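You operate a simulated robot arm through the tools that you are given. There is no shell and no other tool. Be economical: measure what you need, move in short steps, check, and stop when the job is done.

You run a simulated robot arm. Do the job below in one go: nothing can be reset, and whatever is moved stays where it is left.

JOB
Fetch the green pear and set it on the green saucer.

It is judged by the outcome, as a careful person would: the job done as asked, and still so three seconds after it is handed in. It fails if anything else is knocked over, pushed out of place, dropped, spilled or broken.

ROBOT AND FRAMES
A 7-joint arm with a two-finger parallel gripper, fixed in place. Base frame: the origin is at the foot of the arm, x ahead of it, y to its left, z up; the work surface is at about z = 0. Units: m, degrees, N and s.
With the tool pointing down near the work surface it reaches from about 0.24 to 0.62 m from the base axis. Its first joint turns from -66.0 to 66.0 degrees. Payload 2.6 kg.
The tool frame sits at the grasp point between the pads (the TCP): z along the fingers, y along the line on which they close. The tips reach 0.03 m beyond it. The gripper opens to 0.094 m. The fingers are 0.028 m wide and 0.01 m thick; the gripper's body (0.05 by 0.096 m) begins 0.055 m behind the TCP.
Orientation is that of the tool frame in the base frame, as a unit quaternion [w, x, y, z]. With the fingers straight down and closing along the base's y, the tool's x points along the base's -x, its y along +y and its z along -z.

CONTROLS
- The arm moves only by the tool drive_tool. Its arguments are lists of equal length, an entry for each row: "delta_pos": the shift along the tool's x, y, z in units of 25 mm (1.0 is 25 mm), a list of three; "dr": the turn, a rotation vector about the tool's x, y, z in units of 5 degrees (1.0 is 5 degrees), a list of three; "gripper": the opening, from 0 (shut) to 1 (fully open). In form: {"delta_pos": [[tx, ty, tz], ...], "dr": [[wx, wy, wz], ...], "gripper": [gripper, ...]}. A call has 1 to 20 rows; each row shifts and turns the commanded pose from where the row before left it, along the tool's axes as they then stand. A call with a number of a shift or a turn outside -1 to 1 is refused whole. A row lasts 0.2 s, in which the tool goes at most 0.05 m and 8.6 degrees; a call with a longer step from one row to the next is refused whole, and so is a gripper value outside its range. A pose out of reach is approached as far as the arm can. The call stops where the force on the tool passes 40 N (or 10 N more than at its start, if that is more) or the arm is blocked; 0.2 s more then pass. The fingers move at their own pace (about 0.072 m/s each) and stop on an object; they squeeze with about 44 N. The grip force told is the motor's: it shows also when the fingers shut on nothing. Time passes only in rows, and 0.2 s behind the last, so rows that do not move let the fingers close. It gives the time, the measured TCP pose, the force on the tool (base axes), the opening and the grip force at its end, in the units of the frame above (readings bear some noise).
- Cameras (640 x 400 px; columns grow to the right, rows downward): "scene" is fixed at [0.0526, 0.4518, 0.5622]; the picture's right is [-0.54, -0.84, 0.00], its down [-0.50, 0.32, -0.81] and it looks along [0.68, -0.44, -0.59] (base axes); focal length 323 px, centre (320, 200). "wrist" rides on the gripper at [0.076, 0.014, -0.103] in the tool frame; the picture's right is [-0.18, 0.98, 0.00], its down [-0.75, -0.14, -0.64] and it looks along [-0.63, -0.12, 0.77] (tool axes); focal length 243 px, centre (320, 200). There is no depth. A picture from a camera that has moved, and an enlarged one, comes with that camera's place and axes in the base frame and with its lens.
- snapshot(camera): a new picture of that camera. The clock stands still meanwhile.
- inspect(camera, box): a new picture of the part [left, top, right, bottom] of that camera's present view, enlarged. The clock stands still meanwhile.
- job_done(): hands the job in; it is judged then, once.

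Go step by step. Nothing tells you positions but the pictures and the camera data: compare them with the known pose of the tool, close in by small moves and look again before you grip or let go. The budget is 90 turns and 42 pictures, counting those below and the enlarged ones. Unless the task says otherwise, let go and move clear before handing in, and close with one line.

The tools are called after "Emit:" as a command line: name --argument value ..., lists and objects as JSON in quotes. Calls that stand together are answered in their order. drive_tool: Moves the arm, as the interface text tells. Its arguments: {"type":"object","properties":{"delta_pos":{"type":"array","items":{"type":"array","items":{"type":"number"}}},"dr":{"type":"array","items":{"type":"array","items":{"type":"number"}}},"gripper":{"type":"array","items":{"type":"number"}}},"required":["delta_pos","dr","gripper"]} The other tools are called the same way: snapshot (camera) takes a picture; inspect (camera, box) takes an enlarged picture of a part of a camera's view; job_done () hands the job in.

At the start:

```text
time_s: 0.0
position: [0.4065, 0.0452, 0.2441]
tcp_rot: [0.0, 0.0, 1.0, 0.0]
contact_force: [-0.2, -0.3, -0.3]
grip_width: 0.0941
grip_force: 0.1
```

scene: 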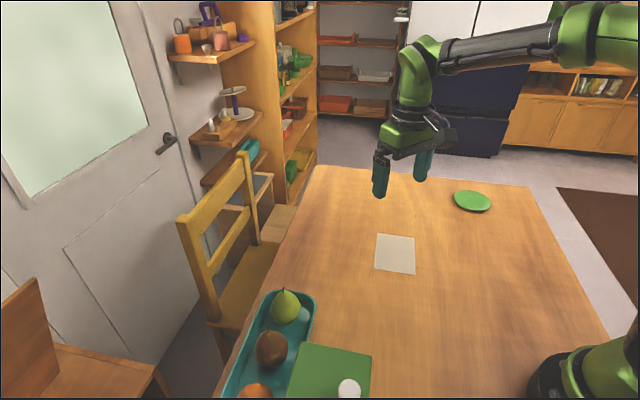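
wrist: 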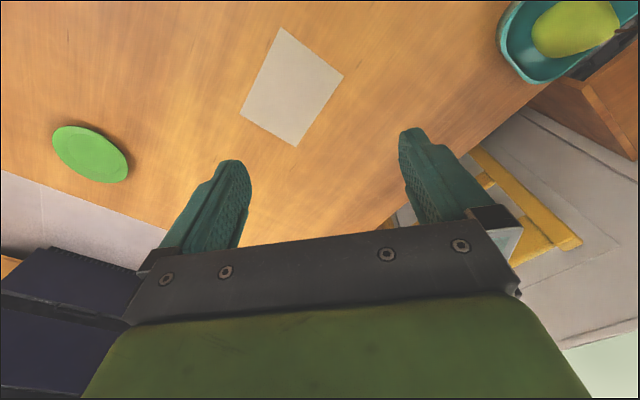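

The pear lies in the far end of a teal tray at about (0.40, 0.30), and the saucer is at about (0.45, -0.33). I'll look closer at both before moving.

Emit:
inspect --camera "scene" --box '[210, 270, 390, 400]'

Emit:
inspect --camera "scene" --box '[430, 170, 520, 230]'

```text
3.08 times, centred on (300, 335) of scene
camera zoom: at [0.0526, 0.4518, 0.5622], right [-0.54, -0.84, 0.0], down [-0.5, 0.32, -0.81], along [0.68, -0.44, -0.59], focal length 993 px, centre (382, -215)
```

zoom: 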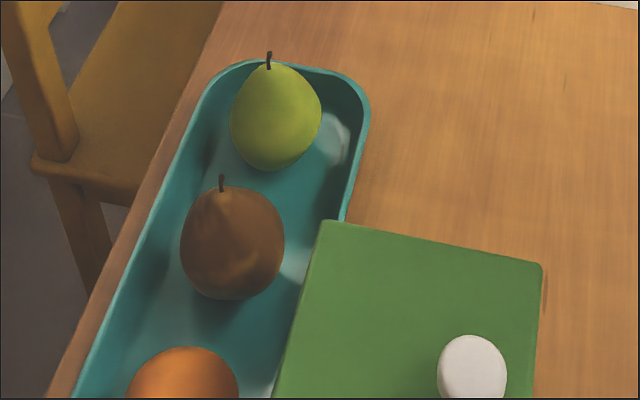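

```text
6.67 times, centred on (475, 200) of scene
camera zoom: at [0.0526, 0.4518, 0.5622], right [-0.54, -0.84, 0.0], down [-0.5, 0.32, -0.81], along [0.68, -0.44, -0.59], focal length 2152 px, centre (-713, 200)
```

zoom: 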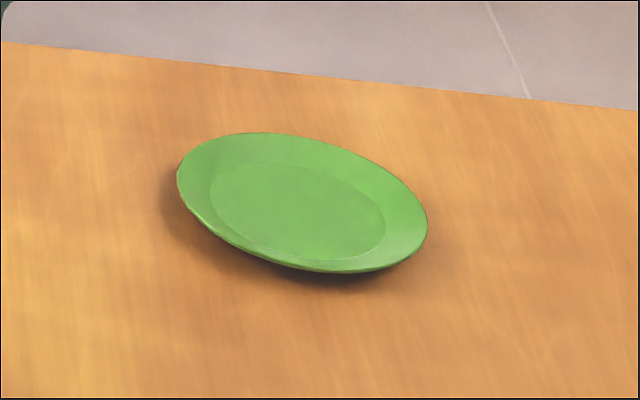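

The pear stands upright, centred near (0.397, 0.305), about 55 mm wide and 85–90 mm tall, in a tray running at about 45°. I'll go above it, turn the gripper to close across the tray, and look.

Emit:
drive_tool --delta_pos '[[0.036, 0.938, 0], [0.036, 0.938, 0], [0.036, 0.938, 0], [0.036, 0.938, 0], [0.036, 0.938, 0], [0.036, 0.938, 0], [0.036, 0.938, 0], [0.036, 0.938, 0], [0.036, 0.938, 0], [0.036, 0.938, 0]]' --dr '[[0, 0, 0], [0, 0, 0], [0, 0, 0], [0, 0, 0], [0, 0, 0], [0, 0, 0], [0, 0, 0], [0, 0, 0], [0, 0, 0], [0, 0, 0]]' --gripper '[1, 1, 1, 1, 1, 1, 1, 1, 1, 1]'

Emit:
drive_tool --delta_pos '[[0, 0, 0], [0, 0, 0], [0, 0, 0], [0, 0, 0], [0, 0, 0], [0, 0, 0], [0, 0, 0], [0, 0, 0], [0, 0, 0], [0, 0, 0], [0, 0, 0]]' --dr '[[0, 0, 0.8], [0, 0, 0.8], [0, 0, 0.8], [0, 0, 0.8], [0, 0, 0.8], [0, 0, 0.8], [0, 0, 0.8], [0, 0, 0.8], [0, 0, 0.8], [0, 0, 0.8], [0, 0, 0.8]]' --gripper '[1, 1, 1, 1, 1, 1, 1, 1, 1, 1, 1]'

Emit:
snapshot --camera "wrist"

Emit:
snapshot --camera "scene"

```text
time_s: 2.2
position: [0.397, 0.2791, 0.2452]
tcp_rot: [0.0, 0.0, 1.0, -0.001]
contact_force: [-0.9, -0.3, 0.0]
grip_width: 0.094
grip_force: 0.0
```

```text
time_s: 4.6
position: [0.3949, 0.2824, 0.2444]
tcp_rot: [-0.001, 0.375, 0.927, 0.0]
contact_force: [0.0, -0.3, 0.4]
grip_width: 0.094
grip_force: 0.1
```

```text
37 pictures are left
camera wrist: at [0.3519, 0.3429, 0.3462], right [0.82, 0.58, 0.0], down [0.44, -0.63, 0.64], along [0.37, -0.52, -0.77], focal length 243 px, centre (320, 200)
```

wrist: 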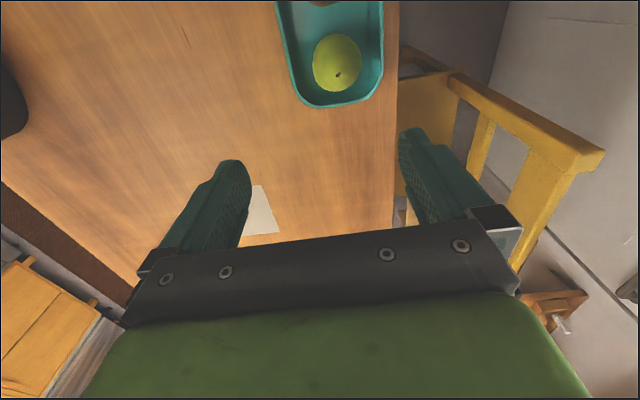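

```text
36 pictures are left
```

scene: 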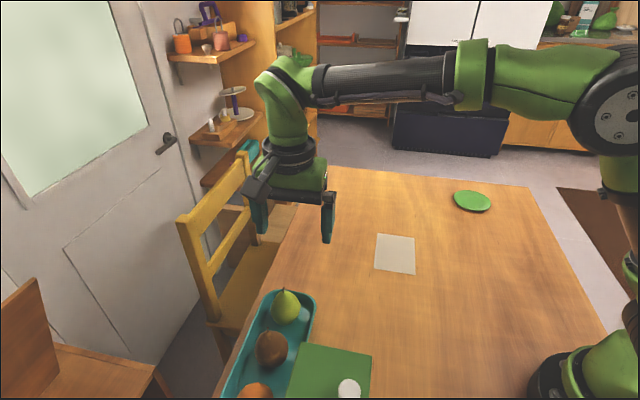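

The pear's axis comes out again at about (0.400, 0.307), centred across the tray, and the closing line is square to the tray. I'll enlarge the view to gauge the clearance to the walls.

Emit:
inspect --camera "wrist" --box '[260, 0, 420, 110]'

Emit:
inspect --camera "scene" --box '[240, 275, 340, 340]'

```text
3.64 times, centred on (340, 55) of wrist
camera zoom: at [0.3519, 0.3429, 0.3462], right [0.82, 0.58, 0.0], down [0.44, -0.63, 0.64], along [0.37, -0.52, -0.77], focal length 882 px, centre (247, 727)
```

zoom: 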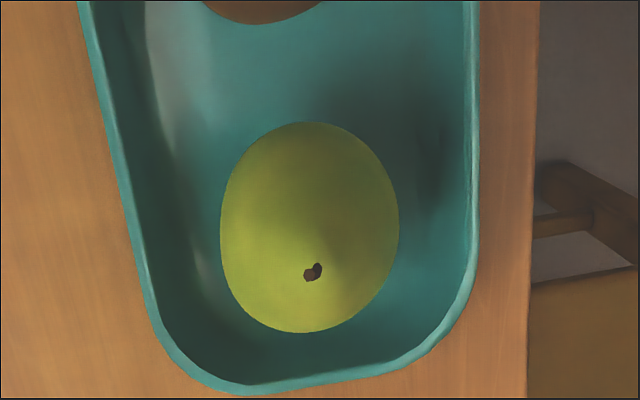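

```text
6.15 times, centred on (290, 308) of scene
camera zoom: at [0.0526, 0.4518, 0.5622], right [-0.54, -0.84, 0.0], down [-0.5, 0.32, -0.81], along [0.68, -0.44, -0.59], focal length 1986 px, centre (505, -462)
```

zoom: 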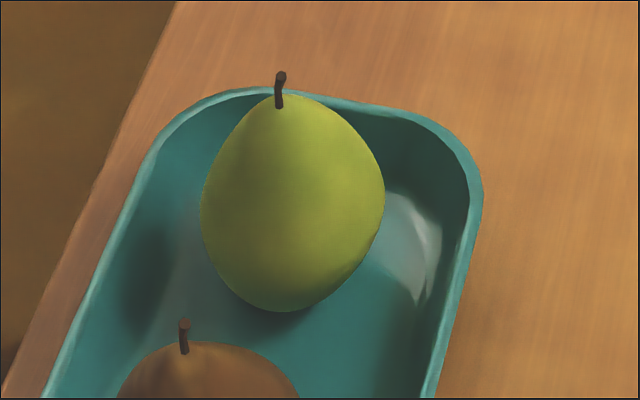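

The inner tray width is about 100 mm at the rim and the pear is 56 mm wide, so a 70 mm opening (about 90 mm outside) should fit. I'll align over the pear and go down to just above it.

Emit:
drive_tool --delta_pos '[[0.54, 0.85, 0], [0, 0, 0.7], [0, 0, 0.7], [0, 0, 0.7], [0, 0, 0.7], [0, 0, 0.7], [0, 0, 0.7], [0, 0, 0]]' --dr '[[0, 0, 0], [0, 0, 0], [0, 0, 0], [0, 0, 0], [0, 0, 0], [0, 0, 0], [0, 0, 0], [0, 0, 0]]' --gripper '[0.745, 0.745, 0.745, 0.745, 0.745, 0.745, 0.745, 0.745]'

Emit:
snapshot --camera "wrist"

Emit:
inspect --camera "scene" --box '[210, 220, 370, 340]'

```text
time_s: 6.4
position: [0.4039, 0.3074, 0.1381]
tcp_rot: [0.0, 0.375, 0.927, 0.0]
contact_force: [-0.6, -0.1, 0.7]
grip_width: 0.0697
grip_force: 0.1
```

```text
33 pictures are left
camera wrist: at [0.3581, 0.3688, 0.241], right [0.82, 0.58, 0.0], down [0.44, -0.62, 0.64], along [0.37, -0.52, -0.77], focal length 243 px, centre (320, 200)
```

wrist: 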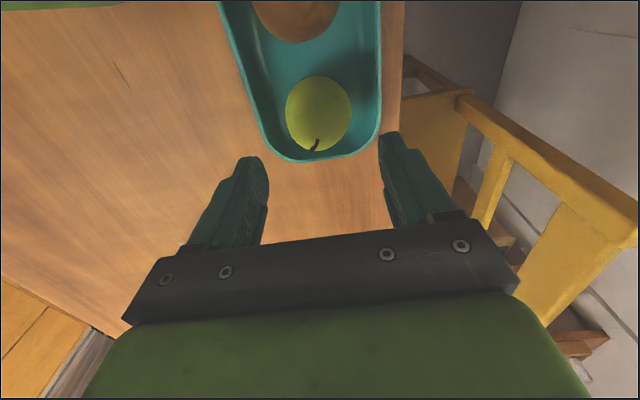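

```text
3.33 times, centred on (290, 280) of scene
camera zoom: at [0.0526, 0.4518, 0.5622], right [-0.54, -0.84, 0.0], down [-0.5, 0.32, -0.81], along [0.68, -0.44, -0.59], focal length 1076 px, centre (420, -67)
```

zoom: 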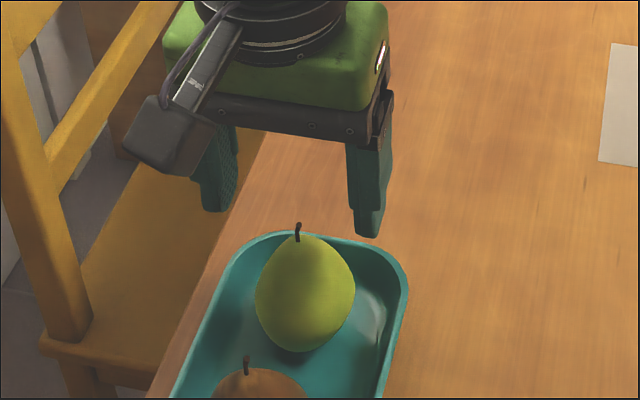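

The pear axis checks out at about (0.400, 0.306), so I need roughly a 4 mm correction. I'll make it, go down until the tips straddle the pear above the rim, and look again.

Emit:
drive_tool --delta_pos '[[0.05, -0.15, 0], [0, 0, 0.6], [0, 0, 0.6], [0, 0, 0.6], [0, 0, 0.3], [0, 0, 0]]' --dr '[[0, 0, 0], [0, 0, 0], [0, 0, 0], [0, 0, 0], [0, 0, 0], [0, 0, 0]]' --gripper '[0.745, 0.745, 0.745, 0.745, 0.745, 0.745]'

Emit:
snapshot --camera "wrist"

Emit:
inspect --camera "scene" --box '[230, 250, 350, 340]'

```text
time_s: 7.8
position: [0.3991, 0.3033, 0.0871]
tcp_rot: [0.0, 0.375, 0.927, 0.0]
contact_force: [0.4, 0.2, -0.7]
grip_width: 0.07
grip_force: 0.1
```

```text
31 pictures are left
camera wrist: at [0.3541, 0.3649, 0.1896], right [0.82, 0.58, 0.0], down [0.44, -0.62, 0.64], along [0.37, -0.52, -0.77], focal length 243 px, centre (320, 200)
```

wrist: 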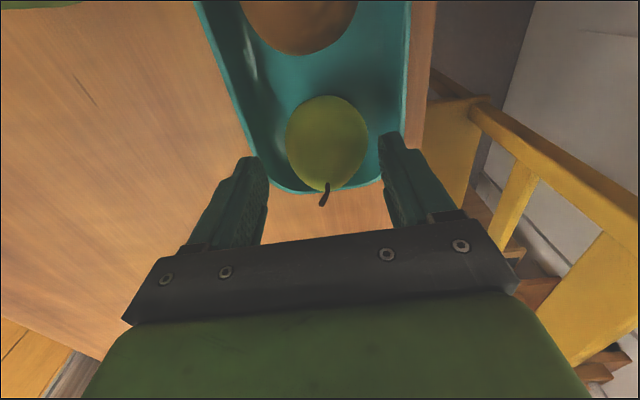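

```text
4.44 times, centred on (290, 295) of scene
camera zoom: at [0.0526, 0.4518, 0.5622], right [-0.54, -0.84, 0.0], down [-0.5, 0.32, -0.81], along [0.68, -0.44, -0.59], focal length 1435 px, centre (453, -222)
```

zoom: 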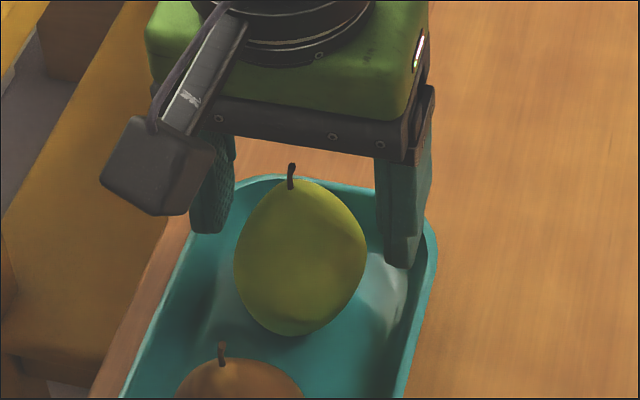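

The fingers straddle the pear with room on both sides, needing only a 2 mm nudge. I'll go down to a TCP height of about 0.056 and look before gripping.

Emit:
drive_tool --delta_pos '[[0, 0.09, 0.3], [0, 0, 0.4], [0, 0, 0.4], [0, 0, 0.14], [0, 0, 0]]' --dr '[[0, 0, 0], [0, 0, 0], [0, 0, 0], [0, 0, 0], [0, 0, 0]]' --gripper '[0.745, 0.745, 0.745, 0.745, 0.745]'

Emit:
snapshot --camera "wrist"

Emit:
inspect --camera "scene" --box '[230, 250, 350, 340]'

```text
time_s: 9.0
position: [0.3979, 0.3055, 0.0558]
tcp_rot: [0.0, 0.375, 0.927, 0.0]
contact_force: [0.3, 0.1, 0.2]
grip_width: 0.07
grip_force: 0.1
```

```text
29 pictures are left
camera wrist: at [0.3546, 0.3667, 0.1582], right [0.82, 0.58, 0.0], down [0.44, -0.62, 0.64], along [0.37, -0.52, -0.77], focal length 243 px, centre (320, 200)
```

wrist: 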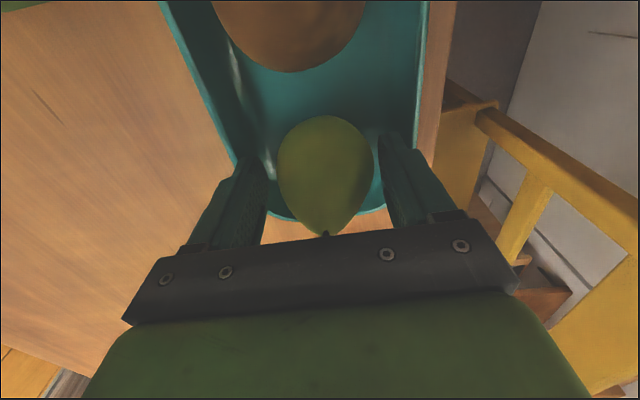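

```text
4.44 times, centred on (290, 295) of scene
camera zoom: at [0.0526, 0.4518, 0.5622], right [-0.54, -0.84, 0.0], down [-0.5, 0.32, -0.81], along [0.68, -0.44, -0.59], focal length 1435 px, centre (453, -222)
```

zoom: 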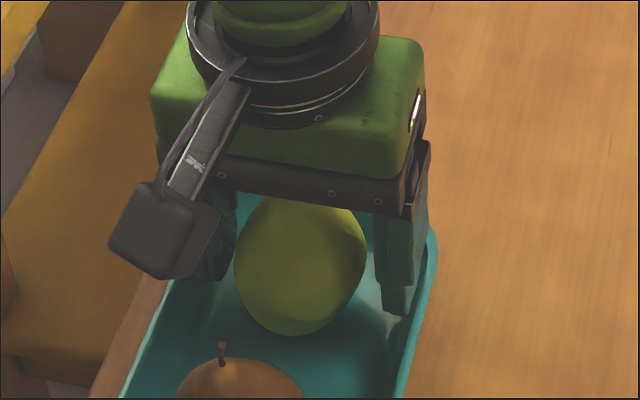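

Nothing touches, and both fingers are inside the tray beside the pear. I'll shift 3 mm along tool x to the middle of the bulge and close.

Emit:
drive_tool --delta_pos '[[0.12, 0, 0.04], [0, 0, 0], [0, 0, 0], [0, 0, 0], [0, 0, 0]]' --dr '[[0, 0, 0], [0, 0, 0], [0, 0, 0], [0, 0, 0], [0, 0, 0]]' --gripper '[0.745, 0.4, 0.4, 0.4, 0.4]'

Emit:
snapshot --camera "wrist"

```text
time_s: 10.2
position: [0.3989, 0.3064, 0.0544]
tcp_rot: [0.0, 0.375, 0.927, 0.0]
contact_force: [0.2, -0.1, 2.2]
grip_width: 0.0548
grip_force: 43.9
```

```text
27 pictures are left
camera wrist: at [0.3536, 0.3681, 0.157], right [0.82, 0.58, 0.0], down [0.44, -0.62, 0.64], along [0.37, -0.52, -0.77], focal length 243 px, centre (320, 200)
```

wrist: 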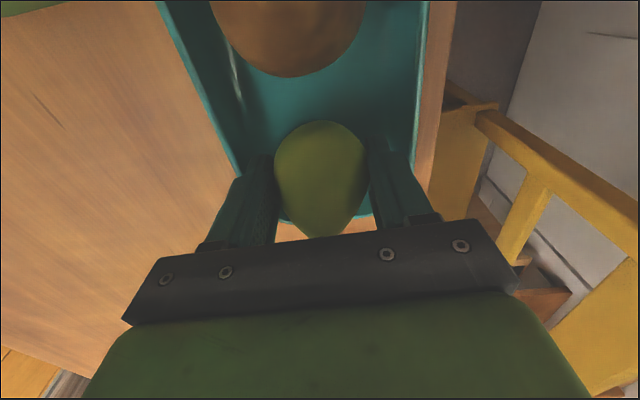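

The pear is gripped at 55 mm with full force. I'll lift it gently and check that it holds.

Emit:
drive_tool --delta_pos '[[0, 0, -0.2], [0, 0, -0.3], [0, 0, -0.5], [0, 0, -0.5], [0, 0, -0.5], [0, 0, 0]]' --dr '[[0, 0, 0], [0, 0, 0], [0, 0, 0], [0, 0, 0], [0, 0, 0], [0, 0, 0]]' --gripper '[0.4, 0.4, 0.4, 0.4, 0.4, 0.4]'

Emit:
inspect --camera "scene" --box '[210, 220, 370, 340]'

```text
time_s: 11.6
position: [0.3963, 0.3056, 0.1048]
tcp_rot: [0.0, 0.374, 0.927, 0.0]
contact_force: [-0.7, -0.4, 0.6]
grip_width: 0.0375
grip_force: 0.0
```

```text
3.33 times, centred on (290, 280) of scene
camera zoom: at [0.0526, 0.4518, 0.5622], right [-0.54, -0.84, 0.0], down [-0.5, 0.32, -0.81], along [0.68, -0.44, -0.59], focal length 1076 px, centre (420, -67)
```

zoom: 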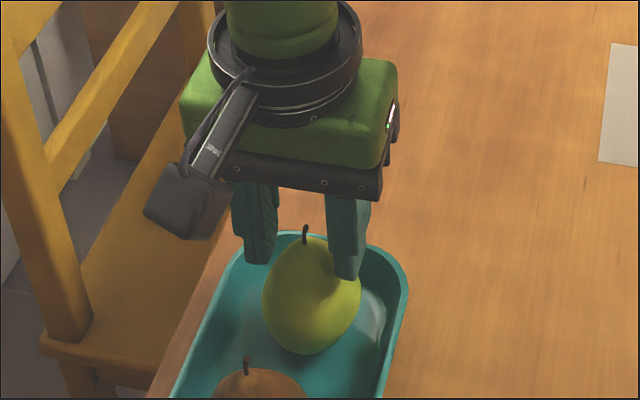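

The grip was too high: the pear slipped out and stayed upright in the tray. I'll rise, reopen and measure it again for a lower grasp.

Emit:
drive_tool --delta_pos '[[0, 0, -0.7], [0, 0, -0.7], [0, 0, -0.5], [0, 0, 0], [0, 0, 0]]' --dr '[[0, 0, 0], [0, 0, 0], [0, 0, 0], [0, 0, 0], [0, 0, 0]]' --gripper '[0.4, 0.745, 0.745, 0.745, 0.745]'

Emit:
inspect --camera "wrist" --box '[220, 0, 420, 180]'

Emit:
inspect --camera "scene" --box '[240, 270, 340, 340]'

```text
time_s: 12.8
position: [0.3977, 0.3087, 0.1526]
tcp_rot: [-0.001, 0.375, 0.927, 0.0]
contact_force: [0.3, 0.0, -0.1]
grip_width: 0.0699
grip_force: 0.1
```

```text
2.22 times, centred on (320, 90) of wrist
camera zoom: at [0.3534, 0.3693, 0.2541], right [0.82, 0.58, 0.0], down [0.44, -0.63, 0.64], along [0.37, -0.52, -0.77], focal length 539 px, centre (320, 444)
```

zoom: 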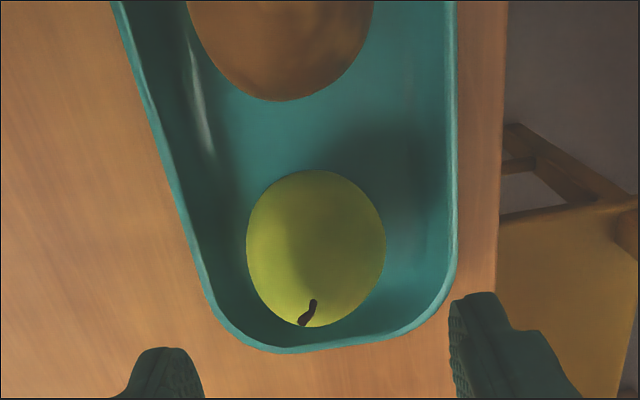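

```text
5.71 times, centred on (290, 305) of scene
camera zoom: at [0.0526, 0.4518, 0.5622], right [-0.54, -0.84, 0.0], down [-0.5, 0.32, -0.81], along [0.68, -0.44, -0.59], focal length 1844 px, centre (491, -400)
```

zoom: 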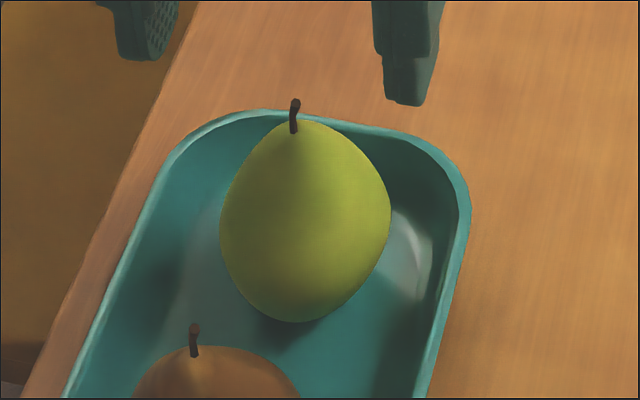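

The pear is still upright, shifted about 4 mm to near (0.398, 0.304), and its bulge sits at about z = 0.04. I'll come back down in line with it, ending about 9 mm lower than before while watching the force.

Emit:
drive_tool --delta_pos '[[-0.08, -0.12, 0.5], [0, 0, 0.8], [0, 0, 0.8], [0, 0, 0.8], [0, 0, 0.5], [0, 0, 0.4], [0, 0, 0]]' --dr '[[0, 0, 0], [0, 0, 0], [0, 0, 0], [0, 0, 0], [0, 0, 0], [0, 0, 0], [0, 0, 0]]' --gripper '[0.73, 0.73, 0.73, 0.73, 0.73, 0.73, 0.73]'

Emit:
snapshot --camera "wrist"

Emit:
inspect --camera "scene" --box '[230, 250, 350, 340]'

```text
time_s: 14.4
position: [0.399, 0.3038, 0.0577]
tcp_rot: [0.001, 0.374, 0.927, 0.0]
contact_force: [0.1, 0.6, 0.6]
grip_width: 0.0688
grip_force: 0.1
```

```text
23 pictures are left
camera wrist: at [0.3539, 0.3641, 0.1595], right [0.81, 0.58, 0.0], down [0.44, -0.62, 0.64], along [0.37, -0.52, -0.77], focal length 243 px, centre (320, 200)
```

wrist: 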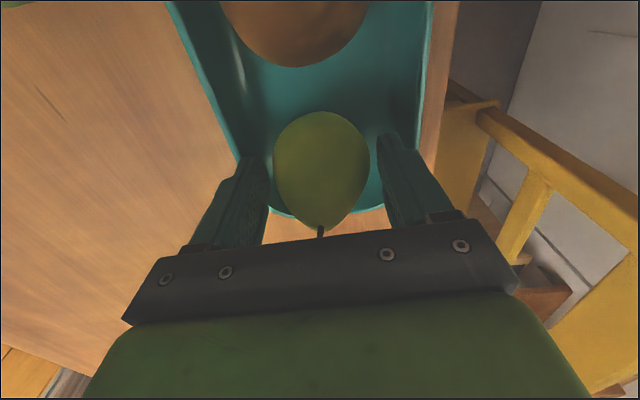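

```text
4.44 times, centred on (290, 295) of scene
camera zoom: at [0.0526, 0.4518, 0.5622], right [-0.54, -0.84, 0.0], down [-0.5, 0.32, -0.81], along [0.68, -0.44, -0.59], focal length 1435 px, centre (453, -222)
```

zoom: 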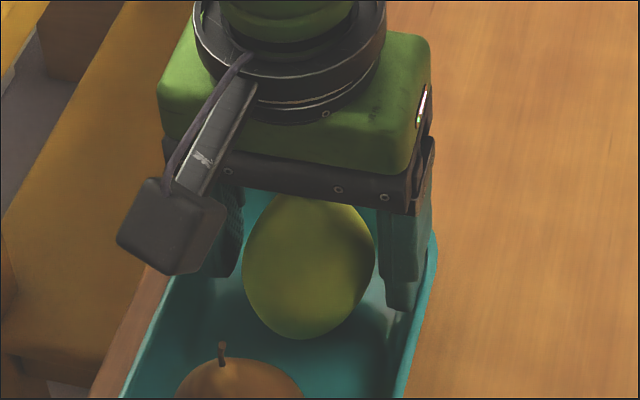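

The stem sits close under the gripper body, so I can't simply go lower. I'll tilt the tool about 25° around its closing line, with the body leaning away from the brown pear so the stem clears, and then lower the pads onto the bulge.

Emit:
drive_tool --delta_pos '[[0.2, -0.04, 0], [0, 0, 0], [0, 0, 0], [0, 0, 0], [0, 0, 0], [0, 0, 0], [0, 0, 0]]' --dr '[[0, 0, 0], [0, 1, 0], [0, 1, 0], [0, 1, 0], [0, 1, 0], [0, 1, 0], [0, 0, 0]]' --gripper '[0.73, 0.73, 0.73, 0.73, 0.73, 0.73, 0.73]'

Emit:
snapshot --camera "wrist"

Emit:
inspect --camera "scene" --box '[230, 250, 350, 340]'

```text
time_s: 16.0
position: [0.393, 0.3051, 0.0578]
tcp_rot: [-0.201, 0.366, 0.905, 0.081]
contact_force: [0.7, 1.2, 0.7]
grip_width: 0.0683
grip_force: 0.1
```

```text
21 pictures are left
camera wrist: at [0.3848, 0.3325, 0.1822], right [0.8, 0.59, -0.08], down [0.59, -0.76, 0.26], along [0.1, -0.26, -0.96], focal length 243 px, centre (320, 200)
```

wrist: 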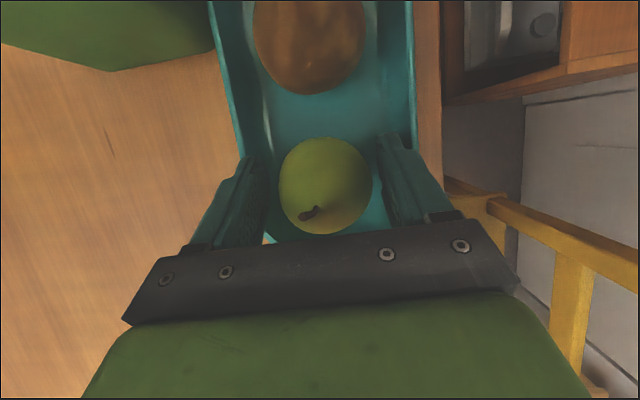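

```text
4.44 times, centred on (290, 295) of scene
camera zoom: at [0.0526, 0.4518, 0.5622], right [-0.54, -0.84, 0.0], down [-0.5, 0.32, -0.81], along [0.68, -0.44, -0.59], focal length 1435 px, centre (453, -222)
```

zoom: 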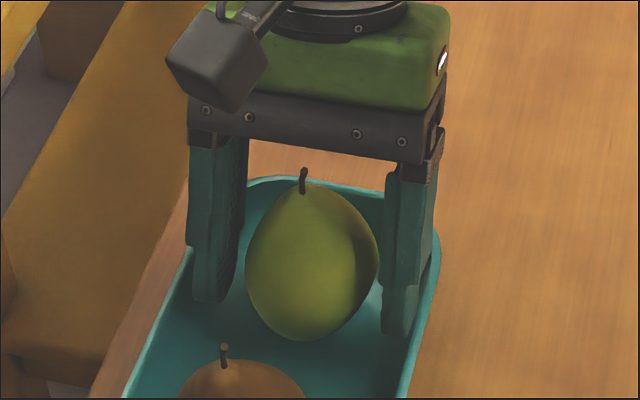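

This view shows the pear upright at about (0.396, 0.3035), with the stem clear of the body and the fingers on both sides. I'll lower about 16 mm straight down with a 2.5 mm re-centre.

Emit:
drive_tool --delta_pos '[[-0.12, 0.02, 0.18], [-0.12, 0.02, 0.18], [-0.12, 0, 0.18], [0, 0, 0]]' --dr '[[0, 0, 0], [0, 0, 0], [0, 0, 0], [0, 0, 0]]' --gripper '[0.73, 0.73, 0.73, 0.73]'

Emit:
inspect --camera "scene" --box '[230, 250, 350, 340]'

Emit:
snapshot --camera "wrist"

```text
time_s: 17.0
position: [0.3954, 0.3052, 0.0409]
tcp_rot: [-0.2, 0.365, 0.906, 0.081]
contact_force: [3.9, 6.1, 10.6]
grip_width: 0.0645
grip_force: 0.0
```

```text
4.44 times, centred on (290, 295) of scene
camera zoom: at [0.0525, 0.4518, 0.5623], right [-0.54, -0.84, 0.0], down [-0.5, 0.32, -0.81], along [0.68, -0.44, -0.59], focal length 1435 px, centre (453, -222)
```

zoom: 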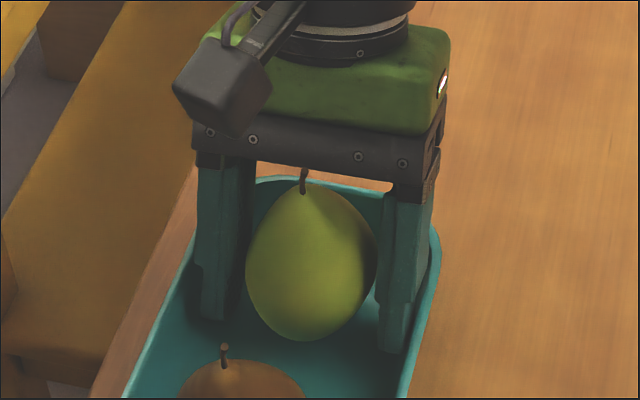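

```text
18 pictures are left
camera wrist: at [0.3866, 0.3314, 0.1666], right [0.8, 0.59, -0.08], down [0.59, -0.77, 0.26], along [0.1, -0.26, -0.96], focal length 243 px, centre (320, 200)
```

wrist: 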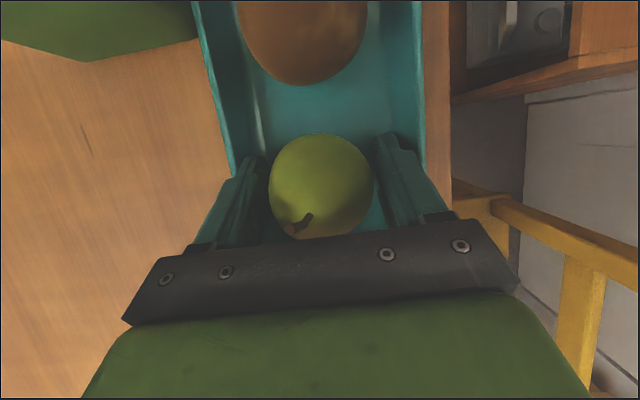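

A fingertip lightly touches the sloped tray wall (about 12 N) and nothing has visibly moved. Closing takes the tips away from the wall, so I'll grip now.

Emit:
drive_tool --delta_pos '[[0, 0, 0], [0, 0, 0], [0, 0, 0], [0, 0, 0]]' --dr '[[0, 0, 0], [0, 0, 0], [0, 0, 0], [0, 0, 0]]' --gripper '[0.4, 0.4, 0.4, 0.4]'

Emit:
drive_tool --delta_pos '[[0.04, 0, -0.09], [0.04, 0, -0.09], [0, 0, 0], [0, 0, 0]]' --dr '[[0, 0, 0], [0, 0, 0], [0, 0, 0], [0, 0, 0]]' --gripper '[0.4, 0.4, 0.4, 0.4]'

Emit:
inspect --camera "scene" --box '[230, 250, 350, 340]'

```text
time_s: 18.0
position: [0.394, 0.3042, 0.0403]
tcp_rot: [-0.2, 0.366, 0.905, 0.081]
contact_force: [0.1, 0.9, -0.6]
grip_width: 0.0553
grip_force: 44.2
```

```text
time_s: 19.0
position: [0.3949, 0.3057, 0.0455]
tcp_rot: [-0.201, 0.366, 0.905, 0.082]
contact_force: [0.9, 0.0, -1.1]
grip_width: 0.0553
grip_force: 44.0
```

```text
4.44 times, centred on (290, 295) of scene
camera zoom: at [0.0526, 0.4518, 0.5622], right [-0.54, -0.84, 0.0], down [-0.5, 0.32, -0.81], along [0.68, -0.44, -0.59], focal length 1435 px, centre (453, -222)
```

zoom: 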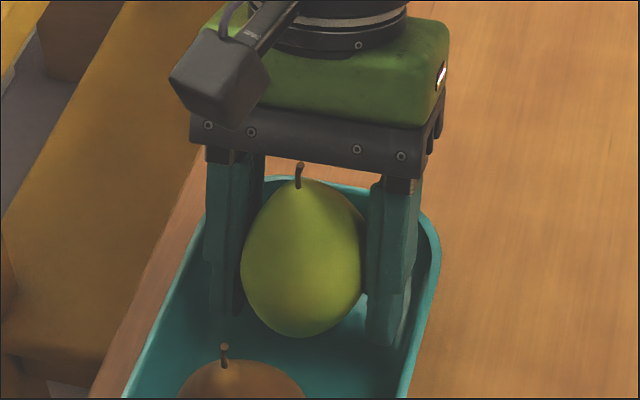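

It's held now: the width is steady at 55 mm, and the force reading shows the pear's weight. I'll lift it straight up clear of the tray.

Emit:
drive_tool --delta_pos '[[0.17, 0, -0.36], [0.25, 0, -0.54], [0.338, 0, -0.725], [0.338, 0, -0.725], [0.338, 0, -0.725], [0.338, 0, -0.725], [0.338, 0, -0.725], [0, 0, 0]]' --dr '[[0, 0, 0], [0, 0, 0], [0, 0, 0], [0, 0, 0], [0, 0, 0], [0, 0, 0], [0, 0, 0], [0, 0, 0]]' --gripper '[0.4, 0.4, 0.4, 0.4, 0.4, 0.4, 0.4, 0.4]'

Emit:
snapshot --camera "scene"

```text
time_s: 20.8
position: [0.3972, 0.3035, 0.1703]
tcp_rot: [-0.201, 0.366, 0.905, 0.082]
contact_force: [0.5, -0.5, -1.9]
grip_width: 0.0551
grip_force: 43.8
```

```text
16 pictures are left
```

scene: 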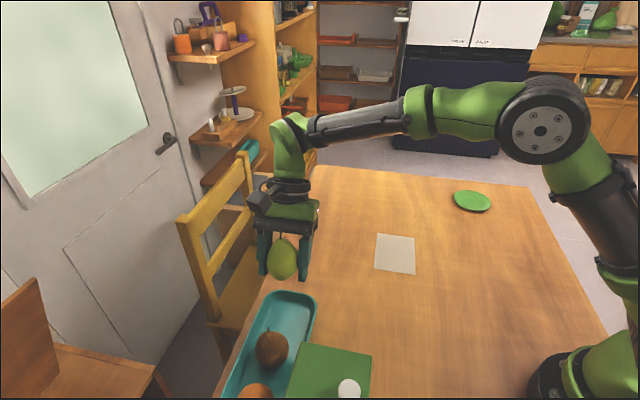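

The pear is up and held, and the tray is undisturbed. I'll carry it level to about (0.42, 0) first.

Emit:
drive_tool --delta_pos '[[-0.343, -0.337, -0.161], [-0.686, -0.674, -0.322], [-0.686, -0.674, -0.322], [-0.686, -0.674, -0.322], [-0.686, -0.674, -0.322], [-0.686, -0.674, -0.322], [-0.686, -0.674, -0.322], [-0.686, -0.674, -0.322], [-0.686, -0.674, -0.322], [-0.686, -0.674, -0.322], [-0.686, -0.674, -0.322], [-0.686, -0.674, -0.322], [-0.343, -0.337, -0.161], [0, 0, 0]]' --dr '[[0, 0, 0], [0, 0, 0], [0, 0, 0], [0, 0, 0], [0, 0, 0], [0, 0, 0], [0, 0, 0], [0, 0, 0], [0, 0, 0], [0, 0, 0], [0, 0, 0], [0, 0, 0], [0, 0, 0], [0, 0, 0]]' --gripper '[0.4, 0.4, 0.4, 0.4, 0.4, 0.4, 0.4, 0.4, 0.4, 0.4, 0.4, 0.4, 0.4, 0.4]'

Emit:
drive_tool --delta_pos '[[0, 0, 0], [0, 0, 0], [0, 0, 0], [0, 0, 0], [0, 0, 0], [0, 0, 0], [0, 0, 0], [0, 0, 0], [0, 0, 0], [0, 0, 0], [0, 0, 0], [0, 0, 0], [0, 0, 0], [0, 0, 0], [0, 0, 0], [0, 0, 0]]' --dr '[[-0.42, 0, 0.906], [-0.42, 0, 0.906], [-0.42, 0, 0.906], [-0.42, 0, 0.906], [-0.42, 0, 0.906], [-0.42, 0, 0.906], [-0.42, 0, 0.906], [-0.42, 0, 0.906], [-0.42, 0, 0.906], [-0.42, 0, 0.906], [-0.42, 0, 0.906], [-0.42, 0, 0.906], [-0.42, 0, 0.906], [-0.42, 0, 0.906], [-0.42, 0, 0.906], [0, 0, 0]]' --gripper '[0.4, 0.4, 0.4, 0.4, 0.4, 0.4, 0.4, 0.4, 0.4, 0.4, 0.4, 0.4, 0.4, 0.4, 0.4, 0.4]'

Emit:
snapshot --camera "scene"

```text
time_s: 23.8
position: [0.4167, -0.0007, 0.1722]
tcp_rot: [-0.2, 0.365, 0.906, 0.08]
contact_force: [0.0, -0.5, -1.4]
grip_width: 0.0549
grip_force: 43.9
```

```text
time_s: 27.2
position: [0.4182, -0.0008, 0.1716]
tcp_rot: [-0.11, 0.841, 0.496, 0.185]
contact_force: [-0.7, 0.1, -0.9]
grip_width: 0.0551
grip_force: 43.5
```

```text
15 pictures are left
```

scene: 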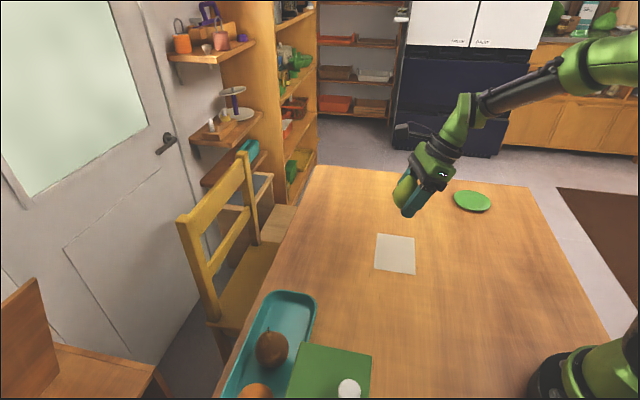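

The pear is still firmly held and the yaw is done. Next I'll carry it over the saucer, staying at height.

Emit:
drive_tool --delta_pos '[[-0.35, 0.262, -0.163], [-0.7, 0.524, -0.325], [-0.7, 0.524, -0.325], [-0.7, 0.524, -0.325], [-0.7, 0.524, -0.325], [-0.7, 0.524, -0.325], [-0.7, 0.524, -0.325], [-0.7, 0.524, -0.325], [-0.7, 0.524, -0.325], [-0.7, 0.524, -0.325], [-0.7, 0.524, -0.325], [-0.7, 0.524, -0.325], [-0.7, 0.524, -0.325], [-0.7, 0.524, -0.325], [-0.35, 0.262, -0.163], [0, 0, 0], [0, 0, 0]]' --dr '[[0, 0, 0], [0, 0, 0], [0, 0, 0], [0, 0, 0], [0, 0, 0], [0, 0, 0], [0, 0, 0], [0, 0, 0], [0, 0, 0], [0, 0, 0], [0, 0, 0], [0, 0, 0], [0, 0, 0], [0, 0, 0], [0, 0, 0], [0, 0, 0], [0, 0, 0]]' --gripper '[0.4, 0.4, 0.4, 0.4, 0.4, 0.4, 0.4, 0.4, 0.4, 0.4, 0.4, 0.4, 0.4, 0.4, 0.4, 0.4, 0.4]'

Emit:
snapshot --camera "wrist"

Emit:
inspect --camera "scene" --box '[400, 110, 540, 230]'

```text
time_s: 30.8
position: [0.4467, -0.3242, 0.1711]
tcp_rot: [-0.11, 0.842, 0.495, 0.185]
contact_force: [-0.8, 0.0, -1.8]
grip_width: 0.0553
grip_force: 44.4
```

```text
14 pictures are left
camera wrist: at [0.4728, -0.3108, 0.2968], right [0.78, -0.62, -0.08], down [-0.58, -0.77, 0.27], along [-0.23, -0.16, -0.96], focal length 243 px, centre (320, 200)
```

wrist: 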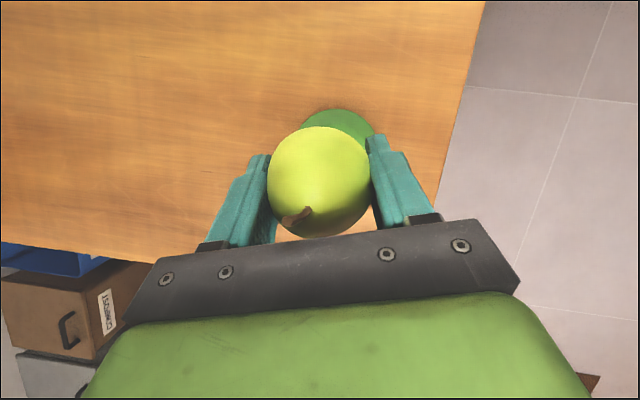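

```text
3.33 times, centred on (470, 170) of scene
camera zoom: at [0.0526, 0.4518, 0.5622], right [-0.54, -0.84, 0.0], down [-0.5, 0.32, -0.81], along [0.68, -0.44, -0.59], focal length 1076 px, centre (-180, 300)
```

zoom: 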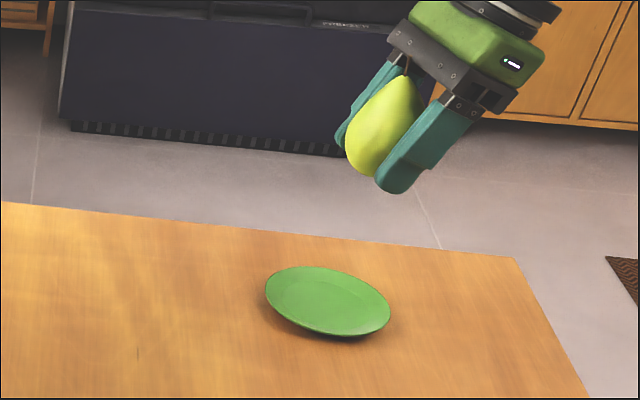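

The pear hangs upright over the saucer, about 2 mm off centre. I'll correct that and lower to about 2 cm above contact.

Emit:
drive_tool --delta_pos '[[-0.04, 0.09, 0], [-0.297, 0, 0.64], [-0.297, 0, 0.64], [-0.297, 0, 0.64], [-0.297, 0, 0.64], [-0.297, 0, 0.64], [-0.297, 0, 0.64], [0, 0, 0]]' --dr '[[0, 0, 0], [0, 0, 0], [0, 0, 0], [0, 0, 0], [0, 0, 0], [0, 0, 0], [0, 0, 0], [0, 0, 0]]' --gripper '[0.4, 0.4, 0.4, 0.4, 0.4, 0.4, 0.4, 0.4]'

Emit:
snapshot --camera "wrist"

Emit:
inspect --camera "scene" --box '[430, 150, 520, 220]'

```text
time_s: 32.6
position: [0.4514, -0.3268, 0.065]
tcp_rot: [-0.11, 0.841, 0.497, 0.185]
contact_force: [0.0, -0.5, -1.2]
grip_width: 0.0552
grip_force: 43.8
```

```text
12 pictures are left
camera wrist: at [0.4765, -0.3122, 0.1884], right [0.78, -0.62, -0.08], down [-0.58, -0.77, 0.27], along [-0.23, -0.16, -0.96], focal length 243 px, centre (320, 200)
```

wrist: 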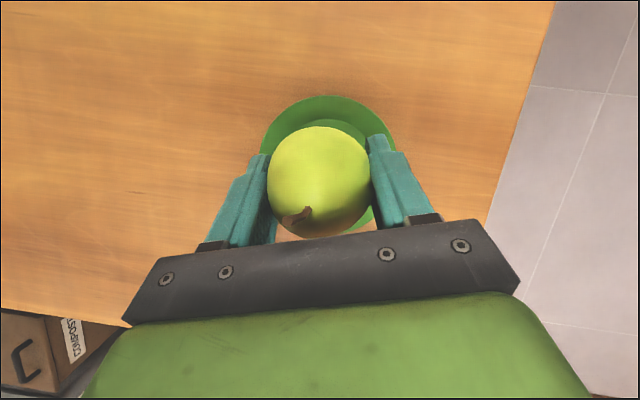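

```text
5.71 times, centred on (475, 185) of scene
camera zoom: at [0.0526, 0.4518, 0.5622], right [-0.54, -0.84, 0.0], down [-0.5, 0.32, -0.81], along [0.68, -0.44, -0.59], focal length 1844 px, centre (-566, 286)
```

zoom: 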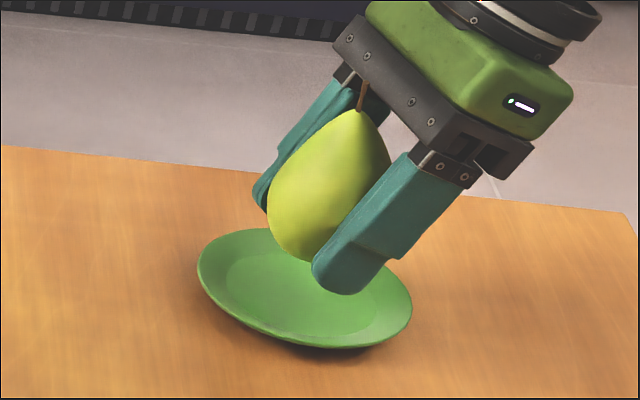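

The pear is centred over the saucer within a few millimetres and about 2 cm above it. I'll lower in small steps and watch the force.

Emit:
drive_tool --delta_pos '[[-0.1, 0, 0.215], [-0.1, 0, 0.215], [-0.05, 0, 0.11], [0, 0, 0]]' --dr '[[0, 0, 0], [0, 0, 0], [0, 0, 0], [0, 0, 0]]' --gripper '[0.4, 0.4, 0.4, 0.4]'

Emit:
inspect --camera "scene" --box '[430, 150, 520, 220]'

```text
time_s: 33.6
position: [0.4495, -0.3265, 0.05]
tcp_rot: [-0.111, 0.841, 0.496, 0.185]
contact_force: [-0.5, 0.6, -1.5]
grip_width: 0.0549
grip_force: 43.9
```

```text
5.71 times, centred on (475, 185) of scene
camera zoom: at [0.0526, 0.4518, 0.5622], right [-0.54, -0.84, 0.0], down [-0.5, 0.32, -0.81], along [0.68, -0.44, -0.59], focal length 1844 px, centre (-566, 286)
```

zoom: 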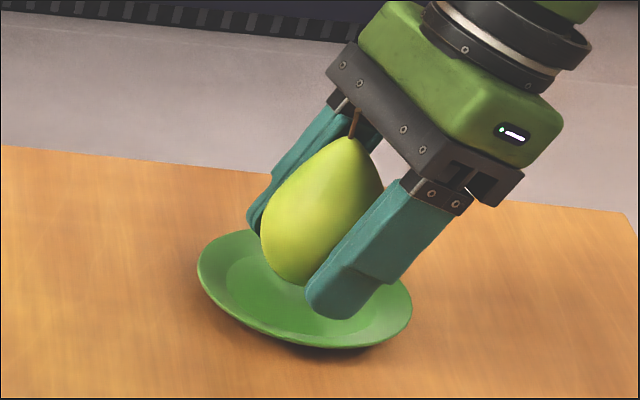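

No contact yet, with the pear a few millimetres above the saucer. I'll continue down in 2 mm steps.

Emit:
drive_tool --delta_pos '[[-0.034, 0, 0.072], [0, 0, 0]]' --dr '[[0, 0, 0], [0, 0, 0]]' --gripper '[0.4, 0.4]'

Emit:
drive_tool --delta_pos '[[-0.034, 0, 0.072], [0, 0, 0]]' --dr '[[0, 0, 0], [0, 0, 0]]' --gripper '[0.4, 0.4]'

```text
time_s: 34.2
position: [0.4502, -0.3255, 0.0472]
tcp_rot: [-0.11, 0.841, 0.496, 0.186]
contact_force: [0.2, -0.3, -2.2]
grip_width: 0.0548
grip_force: 44.1
```

```text
time_s: 34.8
position: [0.4503, -0.3264, 0.0459]
tcp_rot: [-0.111, 0.841, 0.496, 0.186]
contact_force: [-0.7, 1.8, 2.3]
grip_width: 0.0547
grip_force: 43.7
```

The force now shows light contact, about 4 N upward. I'll check whether it's the pear or a fingertip.

Emit:
inspect --camera "scene" --box '[447, 170, 507, 217]'

Emit:
inspect --camera "wrist" --box '[230, 60, 430, 240]'

```text
8.51 times, centred on (477, 194) of scene
camera zoom: at [0.0526, 0.4518, 0.5622], right [-0.54, -0.84, 0.0], down [-0.5, 0.32, -0.81], along [0.68, -0.44, -0.59], focal length 2747 px, centre (-1016, 255)
```

zoom: 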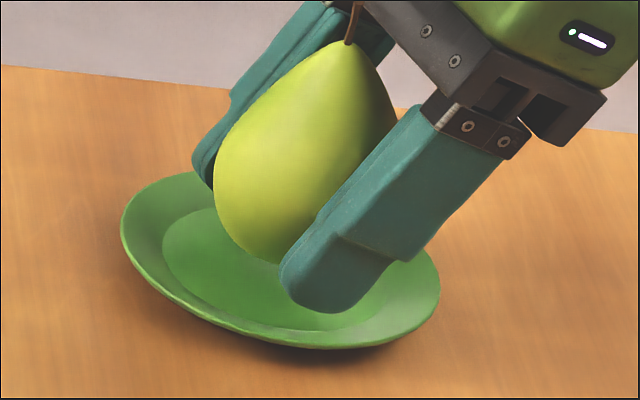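

```text
2.22 times, centred on (330, 150) of wrist
camera zoom: at [0.4752, -0.3123, 0.1713], right [0.78, -0.62, -0.08], down [-0.58, -0.77, 0.26], along [-0.23, -0.16, -0.96], focal length 539 px, centre (298, 311)
```

zoom: 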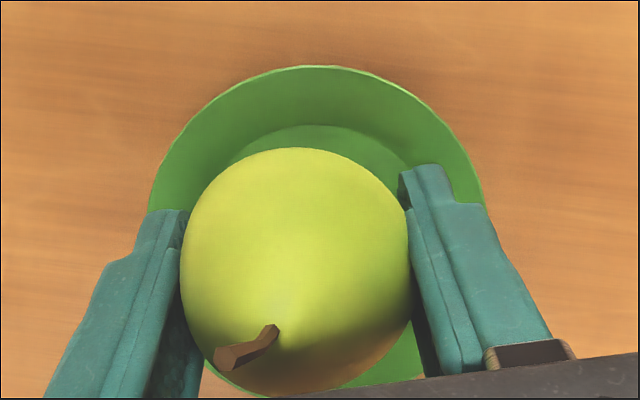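

The pear sits upright within about 3 mm of the saucer's centre and is touching lightly. I'll go down 0.7 mm more, then open just a little so the tips stay off the rim.

Emit:
drive_tool --delta_pos '[[-0.012, 0, 0.026], [0, 0, 0]]' --dr '[[0, 0, 0], [0, 0, 0]]' --gripper '[0.4, 0.4]'

Emit:
drive_tool --delta_pos '[[0, 0, 0], [0, 0, 0], [0, 0, 0]]' --dr '[[0, 0, 0], [0, 0, 0], [0, 0, 0]]' --gripper '[0.6, 0.62, 0.65]'

Emit:
inspect --camera "scene" --box '[447, 170, 507, 217]'

```text
time_s: 35.4
position: [0.4502, -0.3275, 0.0456]
tcp_rot: [-0.111, 0.841, 0.497, 0.185]
contact_force: [1.0, -1.5, 1.6]
grip_width: 0.0549
grip_force: 44.6
```

```text
time_s: 36.2
position: [0.4491, -0.3271, 0.0457]
tcp_rot: [-0.11, 0.84, 0.497, 0.186]
contact_force: [0.8, -1.3, 3.3]
grip_width: 0.0582
grip_force: 0.1
```

```text
8.51 times, centred on (477, 194) of scene
camera zoom: at [0.0526, 0.4518, 0.5622], right [-0.54, -0.84, 0.0], down [-0.5, 0.32, -0.81], along [0.68, -0.44, -0.59], focal length 2747 px, centre (-1016, 255)
```

zoom: 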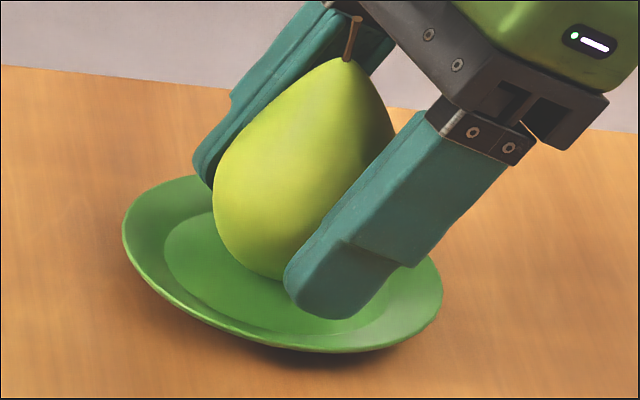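

The pear has settled on the saucer and is upright; the earlier contact was a fingertip on the rim. I'll lift a few millimetres, open wider, and look before withdrawing.

Emit:
drive_tool --delta_pos '[[0.05, 0, -0.11], [0.03, 0, -0.07], [0, 0, 0], [0, 0, 0]]' --dr '[[0, 0, 0], [0, 0, 0], [0, 0, 0], [0, 0, 0]]' --gripper '[0.65, 0.67, 0.72, 0.75]'

Emit:
inspect --camera "scene" --box '[447, 170, 507, 217]'

Emit:
inspect --camera "wrist" --box '[230, 60, 430, 240]'

```text
time_s: 37.2
position: [0.4468, -0.3263, 0.0503]
tcp_rot: [-0.11, 0.842, 0.495, 0.185]
contact_force: [-0.4, 0.2, 0.2]
grip_width: 0.0704
grip_force: 0.1
```

```text
8.51 times, centred on (477, 194) of scene
camera zoom: at [0.0526, 0.4518, 0.5622], right [-0.54, -0.84, 0.0], down [-0.5, 0.32, -0.81], along [0.68, -0.44, -0.59], focal length 2747 px, centre (-1016, 255)
```

zoom: 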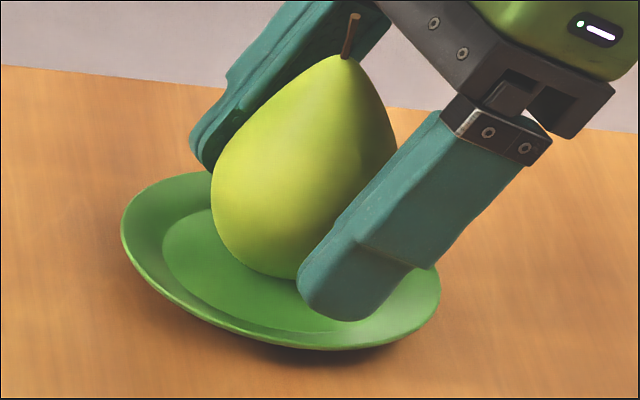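

```text
2.22 times, centred on (330, 150) of wrist
camera zoom: at [0.474, -0.3127, 0.1745], right [0.78, -0.62, -0.08], down [-0.58, -0.77, 0.27], along [-0.23, -0.16, -0.96], focal length 539 px, centre (298, 311)
```

zoom: 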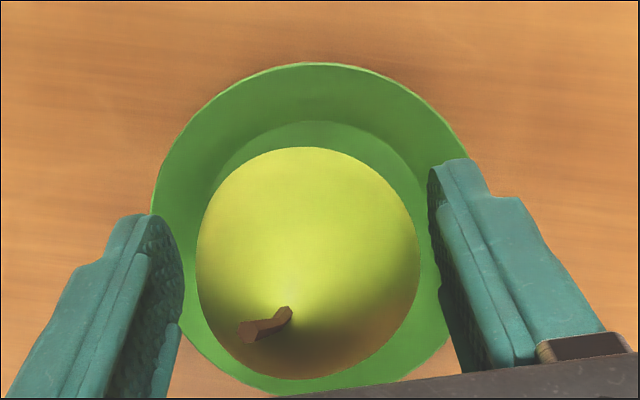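

The pear stands free on the saucer with clear gaps to both fingers. I'll withdraw straight up.

Emit:
drive_tool --delta_pos '[[0.1, 0, -0.22], [0.2, 0, -0.43], [0.297, 0, -0.64], [0.297, 0, -0.64], [0.297, 0, -0.64], [0.297, 0, -0.64], [0.297, 0, -0.64], [0.297, 0, -0.64], [0, 0, 0], [0, 0, 0], [0, 0, 0], [0, 0, 0]]' --dr '[[0, 0, 0], [0, 0, 0], [0, 0, 0], [0, 0, 0], [0, 0, 0], [0, 0, 0], [0, 0, 0], [0, 0, 0], [0, 0, 0], [0, 0, 0], [0, 0, 0], [0, 0, 0]]' --gripper '[0.75, 0.75, 0.75, 0.75, 0.75, 0.75, 0.75, 0.75, 0.75, 0.75, 0.75, 0.75]'

Emit:
snapshot --camera "scene"

```text
time_s: 39.8
position: [0.4486, -0.3243, 0.1734]
tcp_rot: [-0.11, 0.841, 0.496, 0.186]
contact_force: [-0.5, -0.4, 0.1]
grip_width: 0.0706
grip_force: 0.0
```

```text
4 pictures are left
```

scene: 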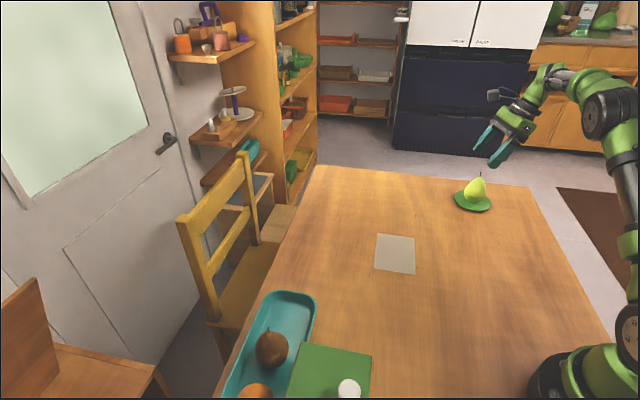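

The pear stands upright on the green saucer, the gripper is clear above it, and the tray and everything else are in place. I'm handing in.

Emit:
job_done

```text
The job is handed in.
```

The green pear is standing upright on the green saucer. My first grip slipped and the pear settled back upright in its tray, so I gripped it again lower down. Nothing else was knocked over. The fingertips lightly touched the tray wall and the saucer rim, moving the saucer about 1 mm at most.
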